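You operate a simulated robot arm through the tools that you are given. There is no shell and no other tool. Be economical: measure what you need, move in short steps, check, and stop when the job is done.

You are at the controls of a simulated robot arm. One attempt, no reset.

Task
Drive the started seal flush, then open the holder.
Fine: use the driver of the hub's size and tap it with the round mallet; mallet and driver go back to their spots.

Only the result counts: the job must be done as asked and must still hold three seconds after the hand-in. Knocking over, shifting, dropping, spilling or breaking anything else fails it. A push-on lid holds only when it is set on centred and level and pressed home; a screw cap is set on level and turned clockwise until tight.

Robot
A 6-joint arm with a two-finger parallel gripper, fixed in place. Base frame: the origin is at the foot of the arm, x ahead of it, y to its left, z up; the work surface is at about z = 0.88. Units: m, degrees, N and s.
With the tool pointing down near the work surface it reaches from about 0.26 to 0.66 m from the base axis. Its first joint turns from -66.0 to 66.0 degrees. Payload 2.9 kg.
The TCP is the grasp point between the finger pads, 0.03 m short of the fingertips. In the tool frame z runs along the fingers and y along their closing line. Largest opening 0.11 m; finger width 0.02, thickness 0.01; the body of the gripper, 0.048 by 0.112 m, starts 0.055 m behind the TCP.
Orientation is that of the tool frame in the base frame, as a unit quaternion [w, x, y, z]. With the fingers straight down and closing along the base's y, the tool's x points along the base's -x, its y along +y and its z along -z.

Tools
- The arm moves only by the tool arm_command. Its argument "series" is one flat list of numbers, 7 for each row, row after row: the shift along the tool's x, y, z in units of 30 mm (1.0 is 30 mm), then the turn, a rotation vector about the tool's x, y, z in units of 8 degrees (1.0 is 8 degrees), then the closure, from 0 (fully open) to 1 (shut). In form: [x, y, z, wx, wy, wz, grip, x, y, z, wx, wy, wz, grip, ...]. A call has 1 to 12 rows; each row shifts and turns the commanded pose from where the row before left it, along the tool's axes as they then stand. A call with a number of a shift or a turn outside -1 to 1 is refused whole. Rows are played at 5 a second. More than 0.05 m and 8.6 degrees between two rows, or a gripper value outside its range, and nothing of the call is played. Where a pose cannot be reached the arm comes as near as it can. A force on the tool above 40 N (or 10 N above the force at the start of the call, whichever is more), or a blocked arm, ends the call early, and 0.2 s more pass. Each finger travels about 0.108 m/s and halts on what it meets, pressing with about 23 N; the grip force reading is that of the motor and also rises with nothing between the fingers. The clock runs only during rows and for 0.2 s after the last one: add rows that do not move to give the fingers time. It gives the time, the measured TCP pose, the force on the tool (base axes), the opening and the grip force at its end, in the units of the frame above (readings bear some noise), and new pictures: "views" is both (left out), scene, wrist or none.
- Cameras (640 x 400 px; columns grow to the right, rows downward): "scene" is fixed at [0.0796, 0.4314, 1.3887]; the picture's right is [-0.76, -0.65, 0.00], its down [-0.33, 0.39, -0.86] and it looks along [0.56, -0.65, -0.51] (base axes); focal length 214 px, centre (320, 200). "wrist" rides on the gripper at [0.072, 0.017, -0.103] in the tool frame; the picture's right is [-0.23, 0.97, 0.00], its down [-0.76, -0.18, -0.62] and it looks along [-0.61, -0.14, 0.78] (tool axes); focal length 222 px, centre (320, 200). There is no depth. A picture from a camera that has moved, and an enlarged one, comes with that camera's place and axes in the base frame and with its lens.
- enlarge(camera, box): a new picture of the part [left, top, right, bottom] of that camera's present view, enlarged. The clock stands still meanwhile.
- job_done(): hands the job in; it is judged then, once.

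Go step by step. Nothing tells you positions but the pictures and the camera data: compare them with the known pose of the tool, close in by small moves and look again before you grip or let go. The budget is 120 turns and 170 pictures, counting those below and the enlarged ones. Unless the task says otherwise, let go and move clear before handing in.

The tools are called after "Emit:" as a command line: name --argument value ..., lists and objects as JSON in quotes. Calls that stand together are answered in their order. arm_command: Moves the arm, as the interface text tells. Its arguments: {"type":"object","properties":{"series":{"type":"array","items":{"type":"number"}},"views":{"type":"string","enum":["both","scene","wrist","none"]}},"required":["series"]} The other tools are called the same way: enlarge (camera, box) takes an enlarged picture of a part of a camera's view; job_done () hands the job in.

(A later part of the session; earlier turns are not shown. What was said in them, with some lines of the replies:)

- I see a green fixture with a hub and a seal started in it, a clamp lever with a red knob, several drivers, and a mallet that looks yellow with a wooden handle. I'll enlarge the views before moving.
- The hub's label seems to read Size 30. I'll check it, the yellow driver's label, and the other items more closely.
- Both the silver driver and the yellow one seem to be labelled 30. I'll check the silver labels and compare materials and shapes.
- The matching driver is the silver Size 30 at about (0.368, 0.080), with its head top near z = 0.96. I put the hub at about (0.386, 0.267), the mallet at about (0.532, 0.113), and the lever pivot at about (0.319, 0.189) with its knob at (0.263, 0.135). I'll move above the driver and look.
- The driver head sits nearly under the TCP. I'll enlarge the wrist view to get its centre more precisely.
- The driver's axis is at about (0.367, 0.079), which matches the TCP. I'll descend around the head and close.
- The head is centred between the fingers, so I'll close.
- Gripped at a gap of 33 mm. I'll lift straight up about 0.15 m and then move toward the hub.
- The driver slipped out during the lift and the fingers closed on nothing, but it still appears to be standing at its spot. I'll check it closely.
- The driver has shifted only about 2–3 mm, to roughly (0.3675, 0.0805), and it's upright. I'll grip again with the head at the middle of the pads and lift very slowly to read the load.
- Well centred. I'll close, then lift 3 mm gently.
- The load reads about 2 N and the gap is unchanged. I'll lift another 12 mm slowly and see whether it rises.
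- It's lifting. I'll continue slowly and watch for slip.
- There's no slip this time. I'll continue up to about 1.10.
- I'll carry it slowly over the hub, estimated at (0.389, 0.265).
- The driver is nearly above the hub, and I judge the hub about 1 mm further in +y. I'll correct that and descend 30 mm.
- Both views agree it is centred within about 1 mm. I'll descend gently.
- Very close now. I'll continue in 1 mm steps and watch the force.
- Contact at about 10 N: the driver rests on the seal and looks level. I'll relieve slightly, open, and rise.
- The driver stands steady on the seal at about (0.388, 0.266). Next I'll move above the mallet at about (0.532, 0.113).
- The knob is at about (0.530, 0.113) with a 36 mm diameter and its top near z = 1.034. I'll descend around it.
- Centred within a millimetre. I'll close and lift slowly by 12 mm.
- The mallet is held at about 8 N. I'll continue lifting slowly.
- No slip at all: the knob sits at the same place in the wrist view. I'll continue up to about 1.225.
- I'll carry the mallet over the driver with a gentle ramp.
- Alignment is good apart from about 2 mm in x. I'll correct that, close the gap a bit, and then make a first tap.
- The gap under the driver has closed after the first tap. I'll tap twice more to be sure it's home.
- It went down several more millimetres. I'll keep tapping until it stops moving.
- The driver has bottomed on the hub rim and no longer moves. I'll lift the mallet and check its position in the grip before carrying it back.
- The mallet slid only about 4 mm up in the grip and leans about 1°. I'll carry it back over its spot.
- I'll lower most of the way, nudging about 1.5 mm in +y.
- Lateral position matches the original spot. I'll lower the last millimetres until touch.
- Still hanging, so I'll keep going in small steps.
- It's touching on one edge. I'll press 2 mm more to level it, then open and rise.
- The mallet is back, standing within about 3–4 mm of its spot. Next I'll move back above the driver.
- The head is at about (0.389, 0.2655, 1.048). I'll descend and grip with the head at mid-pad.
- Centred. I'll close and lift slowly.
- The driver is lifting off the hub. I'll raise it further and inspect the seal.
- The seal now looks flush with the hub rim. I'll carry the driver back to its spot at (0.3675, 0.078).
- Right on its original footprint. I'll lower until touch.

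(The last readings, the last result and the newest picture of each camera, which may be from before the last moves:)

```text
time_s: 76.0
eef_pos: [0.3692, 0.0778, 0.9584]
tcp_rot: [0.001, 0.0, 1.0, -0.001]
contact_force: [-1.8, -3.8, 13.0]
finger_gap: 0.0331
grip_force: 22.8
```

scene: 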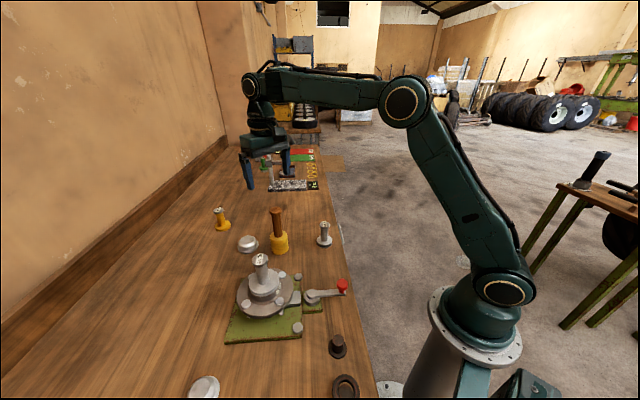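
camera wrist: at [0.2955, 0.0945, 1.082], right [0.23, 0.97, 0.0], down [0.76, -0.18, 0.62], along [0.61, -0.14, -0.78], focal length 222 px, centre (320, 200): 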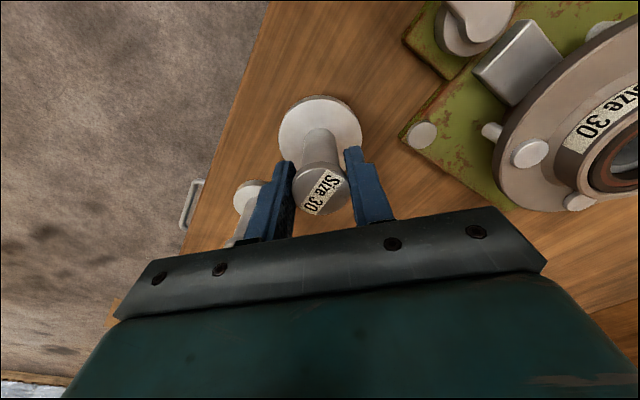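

The driver is on the table, so I'll relieve, open, rise, and look at the whole scene.

Emit:
arm_command --series '[0, 0, -0.03, 0, 0, 0, 1, 0, 0, 0, 0, 0, 0, 0.85, 0, 0, 0, 0, 0, 0, 0.5, 0, 0, 0, 0, 0, 0, 0, 0, 0, 0, 0, 0, 0, 0, 0, 0, -0.5, 0, 0, 0, 0, 0, 0, -0.9, 0, 0, 0, 0, 0, 0, -0.9, 0, 0, 0, 0, 0, 0, -0.9, 0, 0, 0, 0, 0, 0, -0.9, 0, 0, 0, 0, 0, 0, -0.9, 0, 0, 0, 0, 0, 0, 0, 0, 0, 0, 0]' --views "both"

Emit:
enlarge --camera "scene" --box '[180, 215, 380, 340]'

Emit:
enlarge --camera "scene" --box '[232, 260, 312, 310]'

```text
time_s: 78.6
eef_pos: [0.3686, 0.0781, 1.1086]
tcp_rot: [0.0, 0.0, 1.0, 0.001]
contact_force: [0.2, -0.5, -0.3]
finger_gap: 0.1097
grip_force: 0.0
camera wrist: at [0.2956, 0.0945, 1.2122], right [0.23, 0.97, 0.0], down [0.76, -0.18, 0.62], along [0.61, -0.14, -0.78], focal length 222 px, centre (320, 200)
```

scene: 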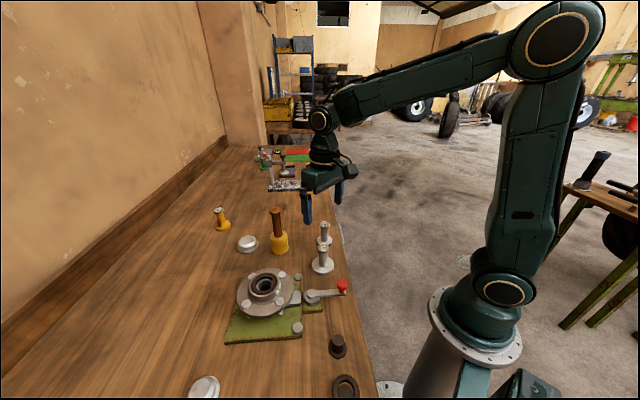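
wrist: 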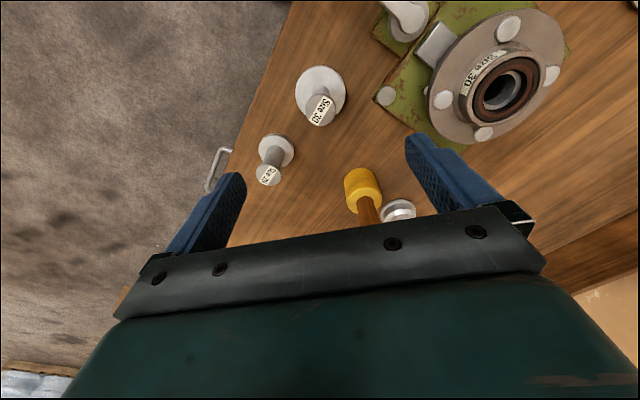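

```text
3.20 times, centred on (280, 278) of scene
camera zoom: at [0.0796, 0.4314, 1.3887], right [-0.76, -0.65, 0.0], down [-0.33, 0.39, -0.86], along [0.56, -0.65, -0.51], focal length 686 px, centre (448, -48)
```

zoom: 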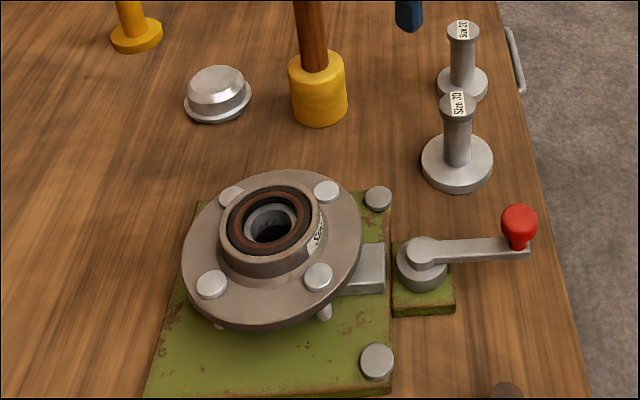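

```text
8.00 times, centred on (272, 285) of scene
camera zoom: at [0.0796, 0.4314, 1.3887], right [-0.76, -0.65, 0.0], down [-0.33, 0.39, -0.86], along [0.56, -0.65, -0.51], focal length 1716 px, centre (704, -480)
```

zoom: 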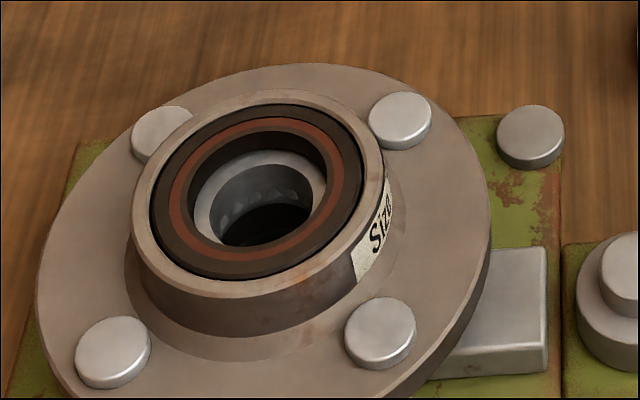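

The seal is flush and level, and both the driver and mallet are back. Next is the holder lever: I'll move above the red knob at about (0.263, 0.135).

Emit:
arm_command --series '[0.7, 0.38, 0, 0, 0, 0, 0, 0.7, 0.38, 0, 0, 0, 0, 0, 0.7, 0.38, 0, 0, 0, 0, 0, 0.7, 0.38, 0, 0, 0, 0, 0, 0.7, 0.38, 0.5, 0, 0, 0, 0, 0, 0, 0.9, 0, 0, 0, 0, 0, 0, 0, 0, 0, 0, 0]' --views "both"

Emit:
enlarge --camera "scene" --box '[284, 265, 364, 315]'

```text
time_s: 80.2
eef_pos: [0.2626, 0.1351, 1.067]
tcp_rot: [0.001, 0.0, 1.0, -0.001]
contact_force: [-1.3, 0.5, 0.7]
finger_gap: 0.1098
grip_force: 0.1
camera wrist: at [0.1898, 0.1519, 1.1694], right [0.23, 0.97, 0.0], down [0.76, -0.18, 0.62], along [0.61, -0.14, -0.78], focal length 222 px, centre (320, 200)
```

scene: 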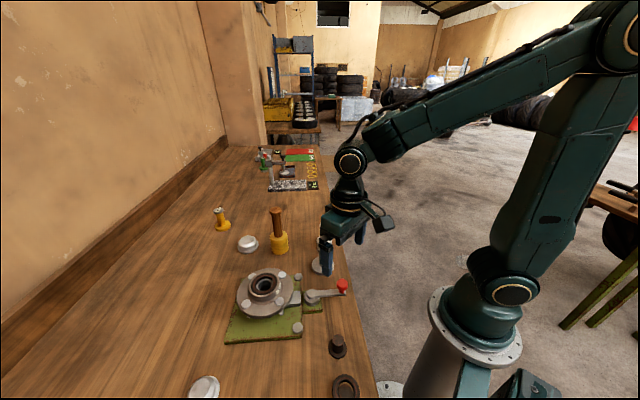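
wrist: 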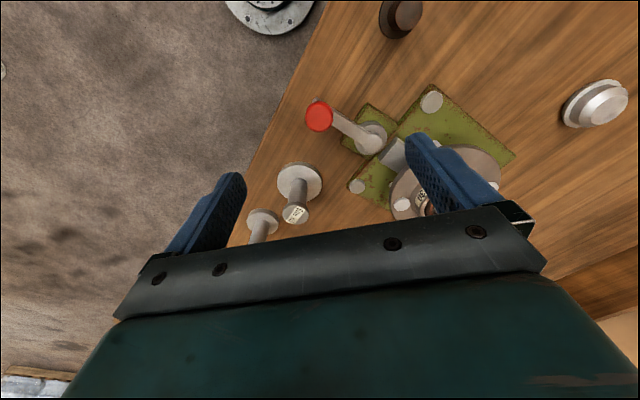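

```text
8.00 times, centred on (324, 290) of scene
camera zoom: at [0.0796, 0.4314, 1.3887], right [-0.76, -0.65, 0.0], down [-0.33, 0.39, -0.86], along [0.56, -0.65, -0.51], focal length 1716 px, centre (288, -520)
```

zoom: 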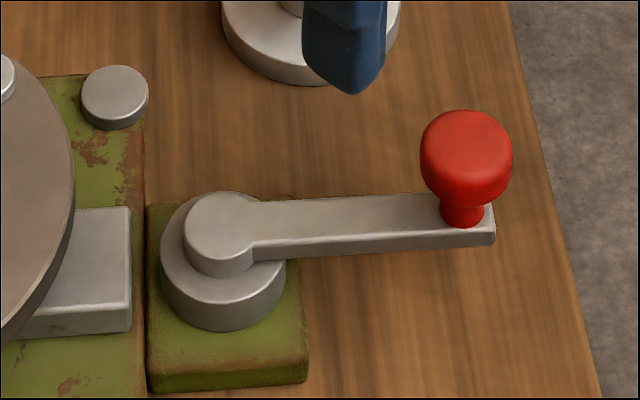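

The knob is at about (0.260, 0.135, 0.945), 28 mm across, and the lever arm's top is near z = 0.92. I'll descend with the tips just above the arm.

Emit:
arm_command --series '[0.09, 0, 0.9, 0, 0, 0, 0, 0, 0, 0.9, 0, 0, 0, 0, 0, 0, 0.9, 0, 0, 0, 0, 0, 0, 0.7, 0, 0, 0, 0, 0, 0, 0, 0, 0, 0, 0]' --views "wrist"

Emit:
enlarge --camera "scene" --box '[296, 255, 376, 305]'

Emit:
enlarge --camera "wrist" --box '[240, 120, 400, 220]'

```text
time_s: 81.4
eef_pos: [0.2593, 0.134, 0.964]
tcp_rot: [0.0, 0.0, 1.0, 0.0]
contact_force: [-0.6, 0.4, 0.6]
finger_gap: 0.1096
grip_force: 0.0
camera wrist: at [0.1874, 0.1511, 1.068], right [0.23, 0.97, 0.0], down [0.76, -0.18, 0.62], along [0.61, -0.14, -0.78], focal length 222 px, centre (320, 200)
```

wrist: 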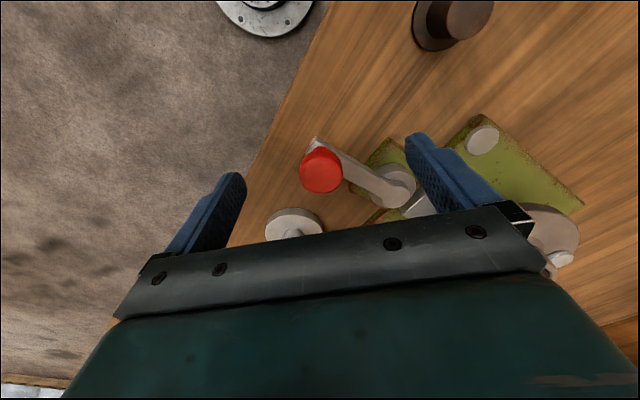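

```text
8.00 times, centred on (336, 280) of scene
camera zoom: at [0.0796, 0.4314, 1.3887], right [-0.76, -0.65, 0.0], down [-0.33, 0.39, -0.86], along [0.56, -0.65, -0.51], focal length 1716 px, centre (192, -440)
```

zoom: 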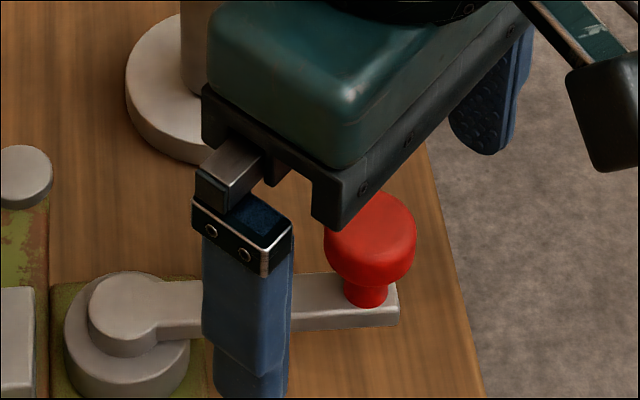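

```text
4.00 times, centred on (320, 170) of wrist
camera zoom: at [0.1874, 0.1511, 1.068], right [0.23, 0.97, 0.0], down [0.76, -0.18, 0.62], along [0.61, -0.14, -0.78], focal length 888 px, centre (320, 320)
```

zoom: 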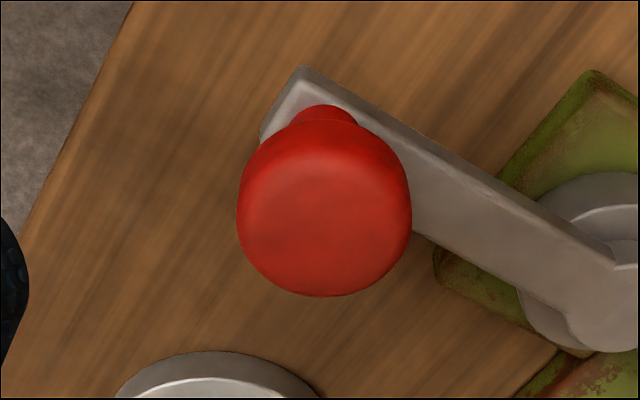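

The knob is centred between the fingers. I'll lower 5 mm more and close on it.

Emit:
arm_command --series '[0, 0, 0.17, 0, 0, 0, 0, 0, 0, 0, 0, 0, 0, 0.5, 0, 0, 0, 0, 0, 0, 0.8, 0, 0, 0, 0, 0, 0, 1, 0, 0, 0, 0, 0, 0, 1]' --views "wrist"

```text
time_s: 82.6
eef_pos: [0.2606, 0.1355, 0.9592]
tcp_rot: [0.0, 0.0, 1.0, -0.001]
contact_force: [0.1, 1.1, -3.6]
finger_gap: 0.0271
grip_force: 45.4
camera wrist: at [0.1878, 0.1515, 1.0627], right [0.23, 0.97, 0.0], down [0.76, -0.18, 0.62], along [0.61, -0.14, -0.78], focal length 222 px, centre (320, 200)
```

wrist: 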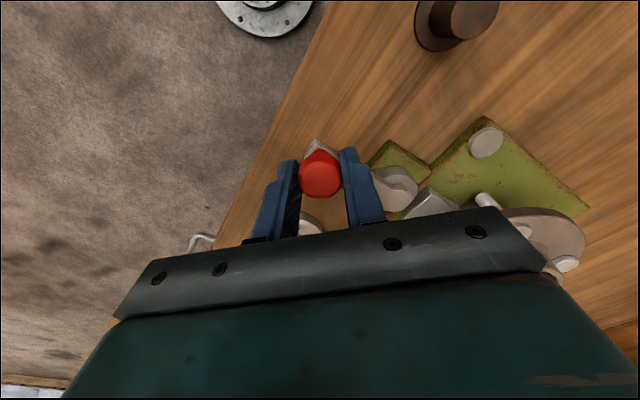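

Gripped on the knob. I'll test a small 6 mm move along the counter-clockwise tangent and read the force.

Emit:
arm_command --series '[-0.045, -0.05, 0, 0, 0, 0, 1, -0.045, -0.05, 0, 0, 0, 0, 1, -0.045, -0.05, 0, 0, 0, 0, 1, 0, 0, 0, 0, 0, 0, 1]' --views "none"

Emit:
enlarge --camera "scene" --box '[284, 265, 364, 315]'

```text
time_s: 83.6
eef_pos: [0.2618, 0.1324, 0.9587]
tcp_rot: [-0.004, -0.004, 1.0, 0.004]
contact_force: [-25.8, 28.8, 0.9]
finger_gap: 0.0274
grip_force: 45.5
```

```text
8.00 times, centred on (324, 290) of scene
camera zoom: at [0.0789, 0.4322, 1.3885], right [-0.76, -0.65, 0.0], down [-0.33, 0.39, -0.86], along [0.56, -0.65, -0.51], focal length 1716 px, centre (288, -520)
```

zoom: 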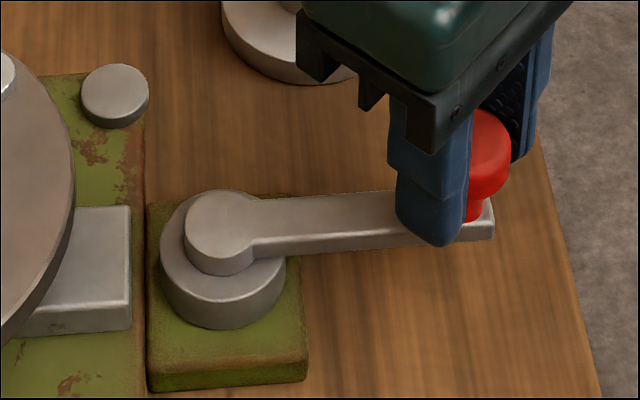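

That way is blocked at about 38 N, which looks like a stop. I'll back off and test the clockwise direction.

Emit:
arm_command --series '[0.045, 0.05, 0, 0, 0, 0, 1, 0.045, 0.05, 0, 0, 0, 0, 1, 0.045, 0.05, 0, 0, 0, 0, 1, 0.045, 0.05, 0, 0, 0, 0, 1, 0.045, 0.05, 0, 0, 0, 0, 1, 0.045, 0.05, 0, 0, 0, 0, 1, 0, 0, 0, 0, 0, 0, 1]' --views "none"

Emit:
enlarge --camera "scene" --box '[284, 265, 364, 315]'

```text
time_s: 85.2
eef_pos: [0.2567, 0.1388, 0.9594]
tcp_rot: [0.0, 0.001, 1.0, -0.001]
contact_force: [-3.2, -14.3, -1.7]
finger_gap: 0.027
grip_force: 45.1
```

```text
8.00 times, centred on (324, 290) of scene
camera zoom: at [0.0795, 0.4311, 1.3889], right [-0.76, -0.65, 0.0], down [-0.33, 0.39, -0.86], along [0.56, -0.65, -0.51], focal length 1716 px, centre (288, -520)
```

zoom: 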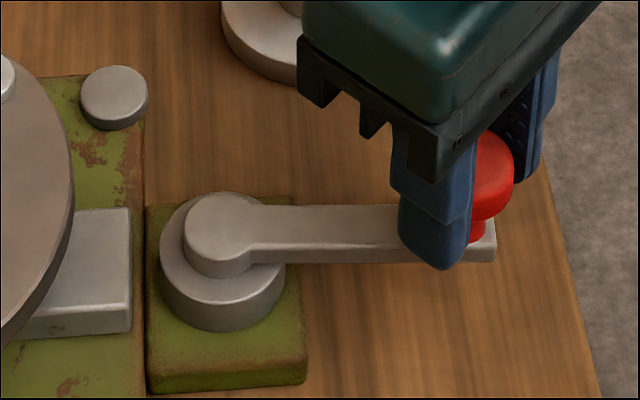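

It moves freely clockwise. I'll follow the arc around the pivot in stages.

Emit:
arm_command --series '[0.107, 0.158, 0, 0, 0, 0, 1, 0.107, 0.158, 0, 0, 0, 0, 1, 0.098, 0.21, 0, 0, 0, 0, 1, 0.098, 0.21, 0, 0, 0, 0, 1, 0.06, 0.225, 0, 0, 0, 0, 1, 0.06, 0.225, 0, 0, 0, 0, 1, 0, 0, 0, 0, 0, 0, 1]' --views "wrist"

Emit:
enlarge --camera "scene" --box '[276, 270, 372, 330]'

```text
time_s: 86.8
eef_pos: [0.2417, 0.1753, 0.9597]
tcp_rot: [0.0, 0.0, 1.0, 0.001]
contact_force: [-2.2, -6.7, -9.7]
finger_gap: 0.027
grip_force: 45.2
camera wrist: at [0.1687, 0.1918, 1.063], right [0.23, 0.97, 0.0], down [0.76, -0.18, 0.62], along [0.61, -0.14, -0.78], focal length 222 px, centre (320, 200)
```

wrist: 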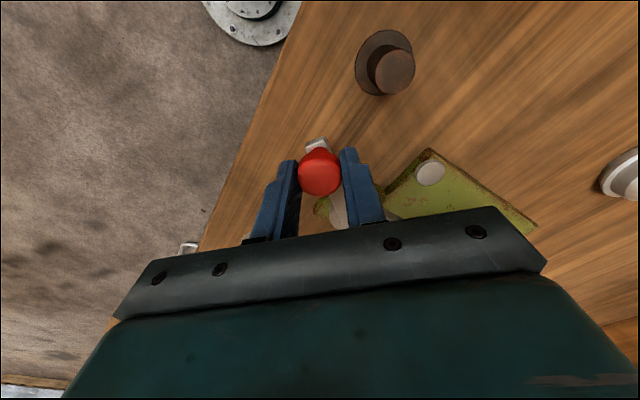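

```text
6.67 times, centred on (324, 300) of scene
camera zoom: at [0.0796, 0.4313, 1.3888], right [-0.76, -0.65, 0.0], down [-0.33, 0.39, -0.86], along [0.56, -0.65, -0.51], focal length 1430 px, centre (293, -467)
```

zoom: 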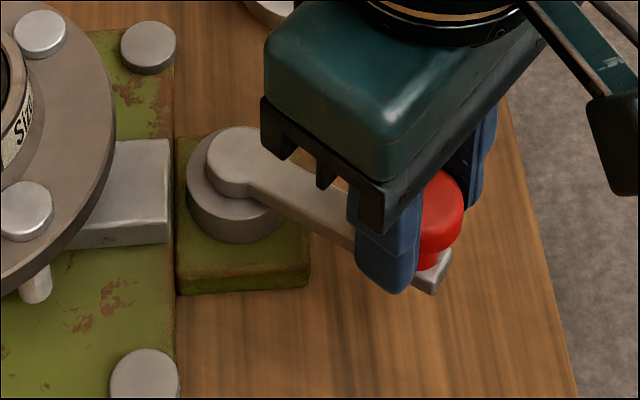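

The lever follows well. I'll continue the arc, with the brown part clear by more than 15 mm.

Emit:
arm_command --series '[0.02, 0.232, 0, 0, 0, 0, 1, 0.02, 0.232, 0, 0, 0, 0, 1, -0.02, 0.232, 0, 0, 0, 0, 1, -0.02, 0.232, 0, 0, 0, 0, 1, -0.06, 0.225, 0, 0, 0, 0, 1, -0.06, 0.225, 0, 0, 0, 0, 1, 0, 0, 0, 0, 0, 0, 1]' --views "wrist"

Emit:
enlarge --camera "scene" --box '[256, 270, 376, 345]'

```text
time_s: 88.4
eef_pos: [0.2455, 0.216, 0.9595]
tcp_rot: [0.001, 0.0, 1.0, 0.001]
contact_force: [0.1, -4.4, 9.7]
finger_gap: 0.0271
grip_force: 44.9
camera wrist: at [0.1722, 0.2335, 1.0631], right [0.23, 0.97, 0.0], down [0.76, -0.18, 0.62], along [0.61, -0.14, -0.78], focal length 222 px, centre (320, 200)
```

wrist: 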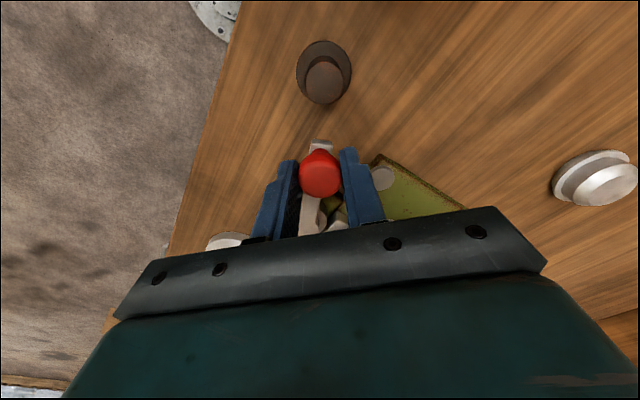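

```text
5.33 times, centred on (316, 308) of scene
camera zoom: at [0.0795, 0.4313, 1.3888], right [-0.76, -0.65, 0.0], down [-0.33, 0.39, -0.86], along [0.56, -0.65, -0.51], focal length 1144 px, centre (341, -373)
```

zoom: 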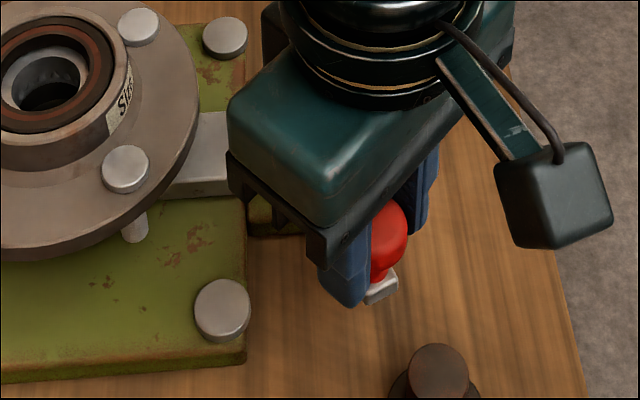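

Still moving with low force. I'll continue the arc toward 90°, watching for a stop.

Emit:
arm_command --series '[-0.098, 0.21, 0, 0, 0, 0, 1, -0.098, 0.21, 0, 0, 0, 0, 1, -0.133, 0.19, 0, 0, 0, 0, 1, -0.133, 0.19, 0, 0, 0, 0, 1, 0, 0, 0, 0, 0, 0, 1]' --views "wrist"

Emit:
enlarge --camera "scene" --box '[246, 270, 366, 345]'

```text
time_s: 89.1
eef_pos: [0.2484, 0.2253, 0.9587]
tcp_rot: [-0.004, 0.002, 1.0, -0.007]
contact_force: [-4.4, -8.5, 11.6]
finger_gap: 0.0271
grip_force: 45.4
stopped in row 3: the force on the tool passed its limit (the readings are from after the stop); the commanded pose is now the measured one
camera wrist: at [0.1772, 0.2441, 1.0631], right [0.23, 0.97, -0.02], down [0.77, -0.17, 0.62], along [0.6, -0.16, -0.79], focal length 222 px, centre (320, 200)
```

wrist: 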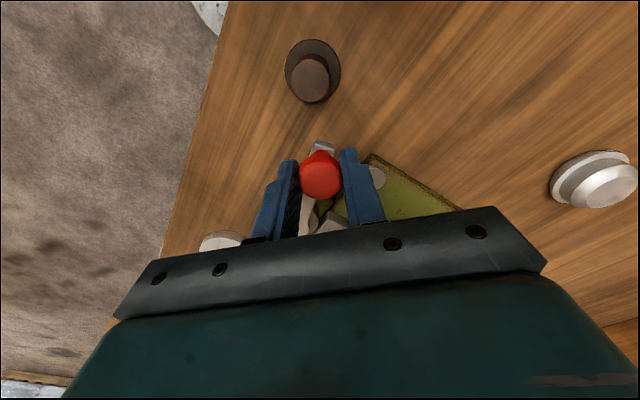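

```text
5.33 times, centred on (306, 308) of scene
camera zoom: at [0.0794, 0.4311, 1.3889], right [-0.76, -0.65, 0.0], down [-0.33, 0.39, -0.86], along [0.56, -0.65, -0.51], focal length 1144 px, centre (395, -373)
```

zoom: 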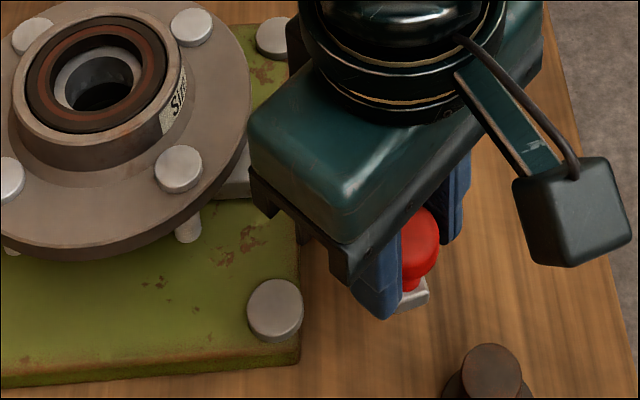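

It hit firm resistance after about 70° of swing, probably the end stop. I'll release, rise, and inspect.

Emit:
arm_command --series '[0, 0, 0, 0, 0, 0, 0.8, 0, 0, 0, 0, 0, 0, 0.7, 0, 0, 0, 0, 0, 0, 0.65, 0, 0, -0.4, 0, 0, 0, 0.65, 0, 0, -0.9, 0, 0, 0, 0.65, 0, 0, -0.9, 0, 0, 0, 0.65, 0.5, -0.9, -0.9, 0, 0, 0, 0.65, 0.5, -0.9, -0.9, 0, 0, 0, 0.65, 0, -0.9, 0, 0, 0, 0, 0.65, 0, 0, 0, 0, 0, 0, 0.65]' --views "both"

Emit:
enlarge --camera "scene" --box '[246, 260, 366, 335]'

```text
time_s: 91.3
eef_pos: [0.2197, 0.1469, 1.0809]
tcp_rot: [-0.005, 0.001, 1.0, -0.005]
contact_force: [-0.7, -0.2, -0.6]
finger_gap: 0.0385
grip_force: 0.0
camera wrist: at [0.1484, 0.1651, 1.1847], right [0.23, 0.97, -0.01], down [0.77, -0.17, 0.62], along [0.6, -0.15, -0.79], focal length 222 px, centre (320, 200)
```

scene: 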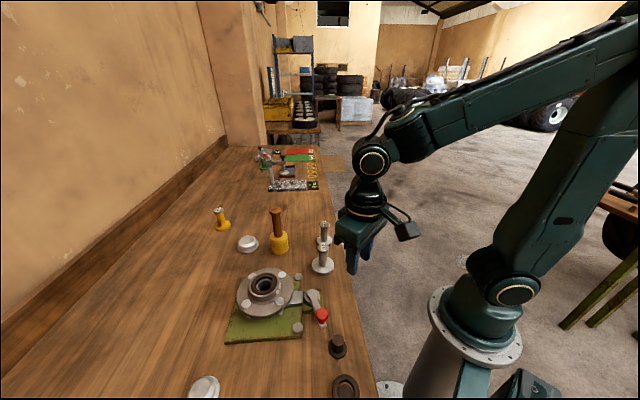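
wrist: 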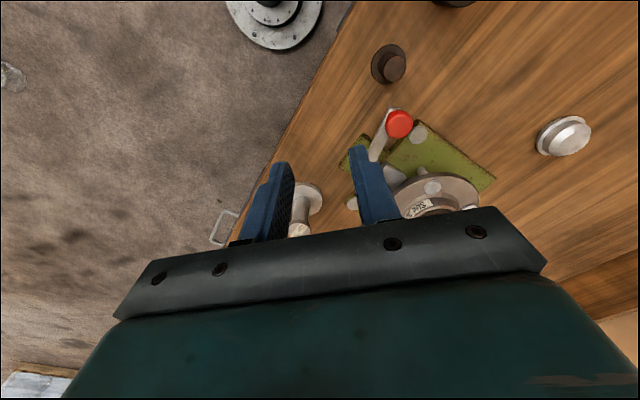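

```text
5.33 times, centred on (306, 298) of scene
camera zoom: at [0.0796, 0.4314, 1.3887], right [-0.76, -0.65, 0.0], down [-0.33, 0.39, -0.86], along [0.56, -0.65, -0.51], focal length 1144 px, centre (395, -320)
```

zoom: 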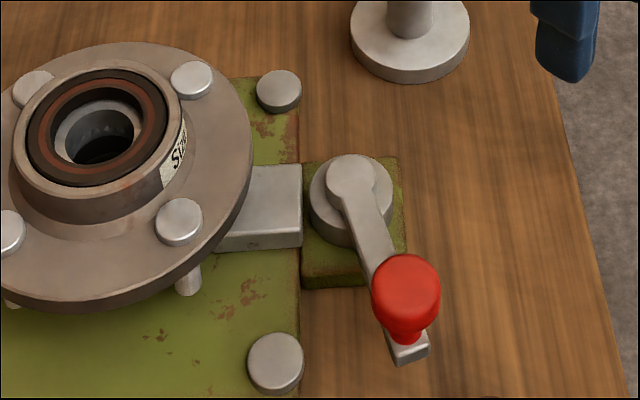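

The clamp block has visibly retracted about 5 mm and the lever stands some 70° from where it began. To be sure it's at its end stop, I'll push the knob onward gently with closed fingers.

Emit:
arm_command --series '[-0.39, 0.7, 0, 0, 0, 0, 1, -0.39, 0.6, 0, 0, 0, 0, 1, 0, 0, 0.9, 0, 0, 0, 1, 0, 0, 0.9, 0, 0, 0, 1, 0, 0, 0.9, 0, 0, 0, 1, 0, 0, 0.9, 0, 0, 0, 1, 0, 0, 0.4, 0, 0, 0, 1, 0, 0, 0, 0, 0, 0, 1]' --views "wrist"

Emit:
enlarge --camera "scene" --box '[256, 270, 376, 345]'

```text
time_s: 93.1
eef_pos: [0.2431, 0.184, 0.9594]
tcp_rot: [-0.004, 0.001, 1.0, -0.007]
contact_force: [0.6, -0.4, -0.1]
finger_gap: 0.0001
grip_force: 22.3
camera wrist: at [0.172, 0.2028, 1.0631], right [0.23, 0.97, -0.01], down [0.77, -0.17, 0.62], along [0.6, -0.15, -0.79], focal length 222 px, centre (320, 200)
```

wrist: 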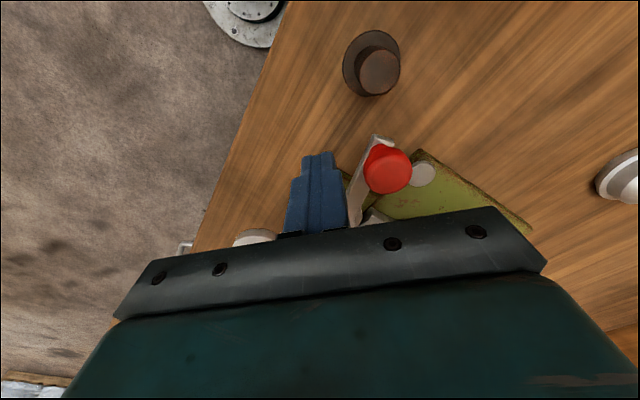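

```text
5.33 times, centred on (316, 308) of scene
camera zoom: at [0.0796, 0.4314, 1.3887], right [-0.76, -0.65, 0.0], down [-0.33, 0.39, -0.86], along [0.56, -0.65, -0.51], focal length 1144 px, centre (341, -373)
```

zoom: 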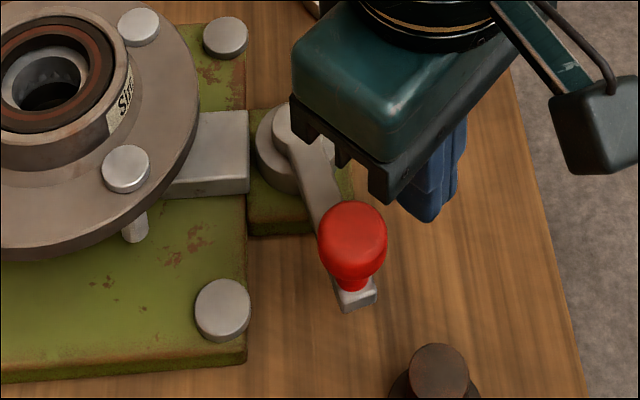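

I'll push the knob along the clockwise tangent now.

Emit:
arm_command --series '[-0.05, 0.15, 0, 0, 0, 0, 1, -0.05, 0.15, 0, 0, 0, 0, 1, -0.05, 0.15, 0, 0, 0, 0, 1, -0.05, 0.13, 0, 0, 0, 0, 1, -0.05, 0.1, 0, 0, 0, 0, 1, -0.04, 0.08, 0, 0, 0, 0, 1, -0.04, 0.08, 0, 0, 0, 0, 1, 0, 0, 0, 0, 0, 0, 1]' --views "wrist"

```text
time_s: 94.6
eef_pos: [0.2502, 0.2024, 0.9579]
tcp_rot: [-0.009, 0.005, 1.0, -0.013]
contact_force: [-2.8, -9.0, 4.0]
finger_gap: 0.0
grip_force: 22.7
stopped in row 7: the force on the tool passed its limit (the readings are from after the stop); the commanded pose is now the measured one
camera wrist: at [0.1788, 0.223, 1.0626], right [0.24, 0.97, -0.03], down [0.77, -0.17, 0.61], along [0.59, -0.17, -0.79], focal length 222 px, centre (320, 200)
```

wrist: 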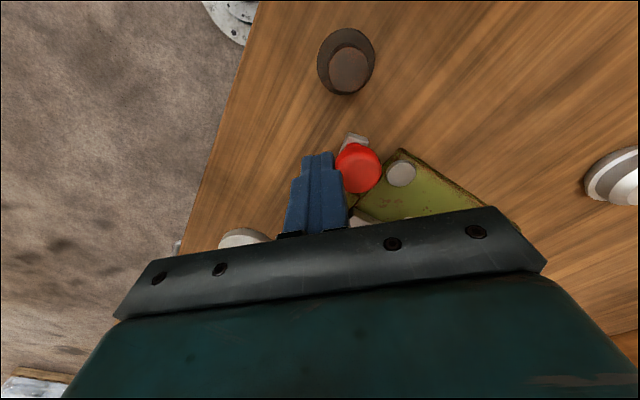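

The knob doesn't move any further under 40 N, so the lever is at its open stop. I'll back away, rise, and do a final check.

Emit:
arm_command --series '[0.1, -0.4, 0, 0, 0, 0, 1, 0, -0.4, 0, 0, 0, 0, 1, 0, 0, -0.9, 0, 0, 0, 1, 0, 0, -0.9, 0, 0, 0, 1, 0, 0, -0.9, 0, 0, 0, 1, 0, 0, -0.9, 0, 0, 0, 1, 0, 0, -0.9, 0, 0, 0, 0.5, 0, -0.5, -0.9, 0, 0, 0, 0.5, 0, 0, 0, 0, 0, 0, 0.5]' --views "both"

Emit:
enlarge --camera "scene" --box '[246, 260, 366, 335]'

Emit:
enlarge --camera "scene" --box '[180, 190, 380, 315]'

```text
time_s: 96.6
eef_pos: [0.2493, 0.1696, 1.1201]
tcp_rot: [-0.008, 0.003, 1.0, -0.012]
contact_force: [-0.8, -0.2, 0.0]
finger_gap: 0.0552
grip_force: 0.1
camera wrist: at [0.1781, 0.1889, 1.2252], right [0.23, 0.97, -0.03], down [0.77, -0.17, 0.62], along [0.59, -0.17, -0.79], focal length 222 px, centre (320, 200)
```

scene: 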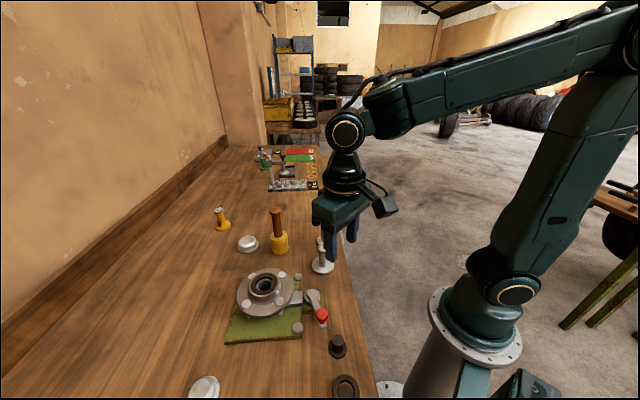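
wrist: 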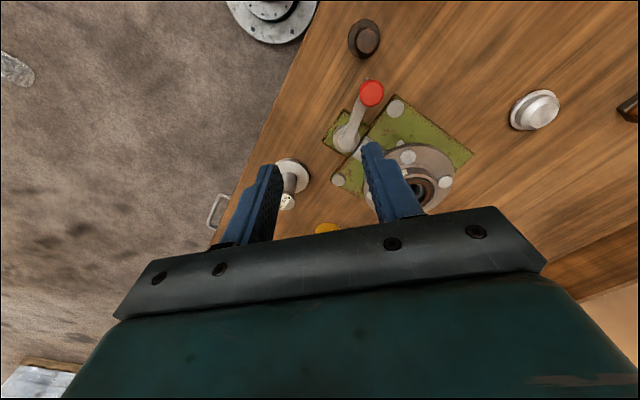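

```text
5.33 times, centred on (306, 298) of scene
camera zoom: at [0.0796, 0.4314, 1.3887], right [-0.76, -0.65, 0.0], down [-0.33, 0.39, -0.86], along [0.56, -0.65, -0.51], focal length 1144 px, centre (395, -320)
```

zoom: 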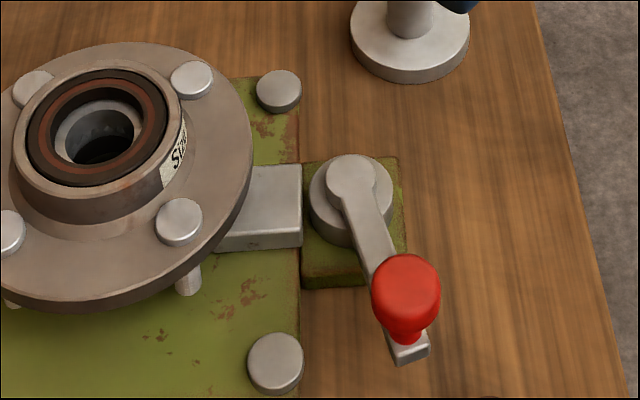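

```text
3.20 times, centred on (280, 252) of scene
camera zoom: at [0.0796, 0.4314, 1.3887], right [-0.76, -0.65, 0.0], down [-0.33, 0.39, -0.86], along [0.56, -0.65, -0.51], focal length 686 px, centre (448, 32)
```

zoom: 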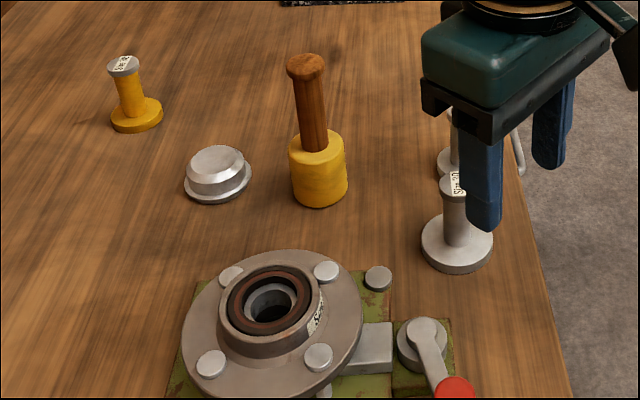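

The seal is flush, the holder lever is at its open stop, the driver and mallet stand on their spots, and the arm is clear. I'm handing in.

Emit:
job_done

```text
The job is handed in.
```

The job is handed in: the seal is flush in the hub and the holder is open.

- **Seal:** I drove it with the silver Size 30 driver, tapping with the round mallet until the driver stopped on the hub rim.
- **Driver:** it slipped from the grip on the first lift without tipping. It is now back on its spot.
- **Mallet:** it is back upright, about 3–4 mm from where it first stood.
- **Holder:** I turned the lever clockwise about 70° to a firm stop. The clamp block backed off about 5 mm, and the lever would not move further when pushed at about 40 N.
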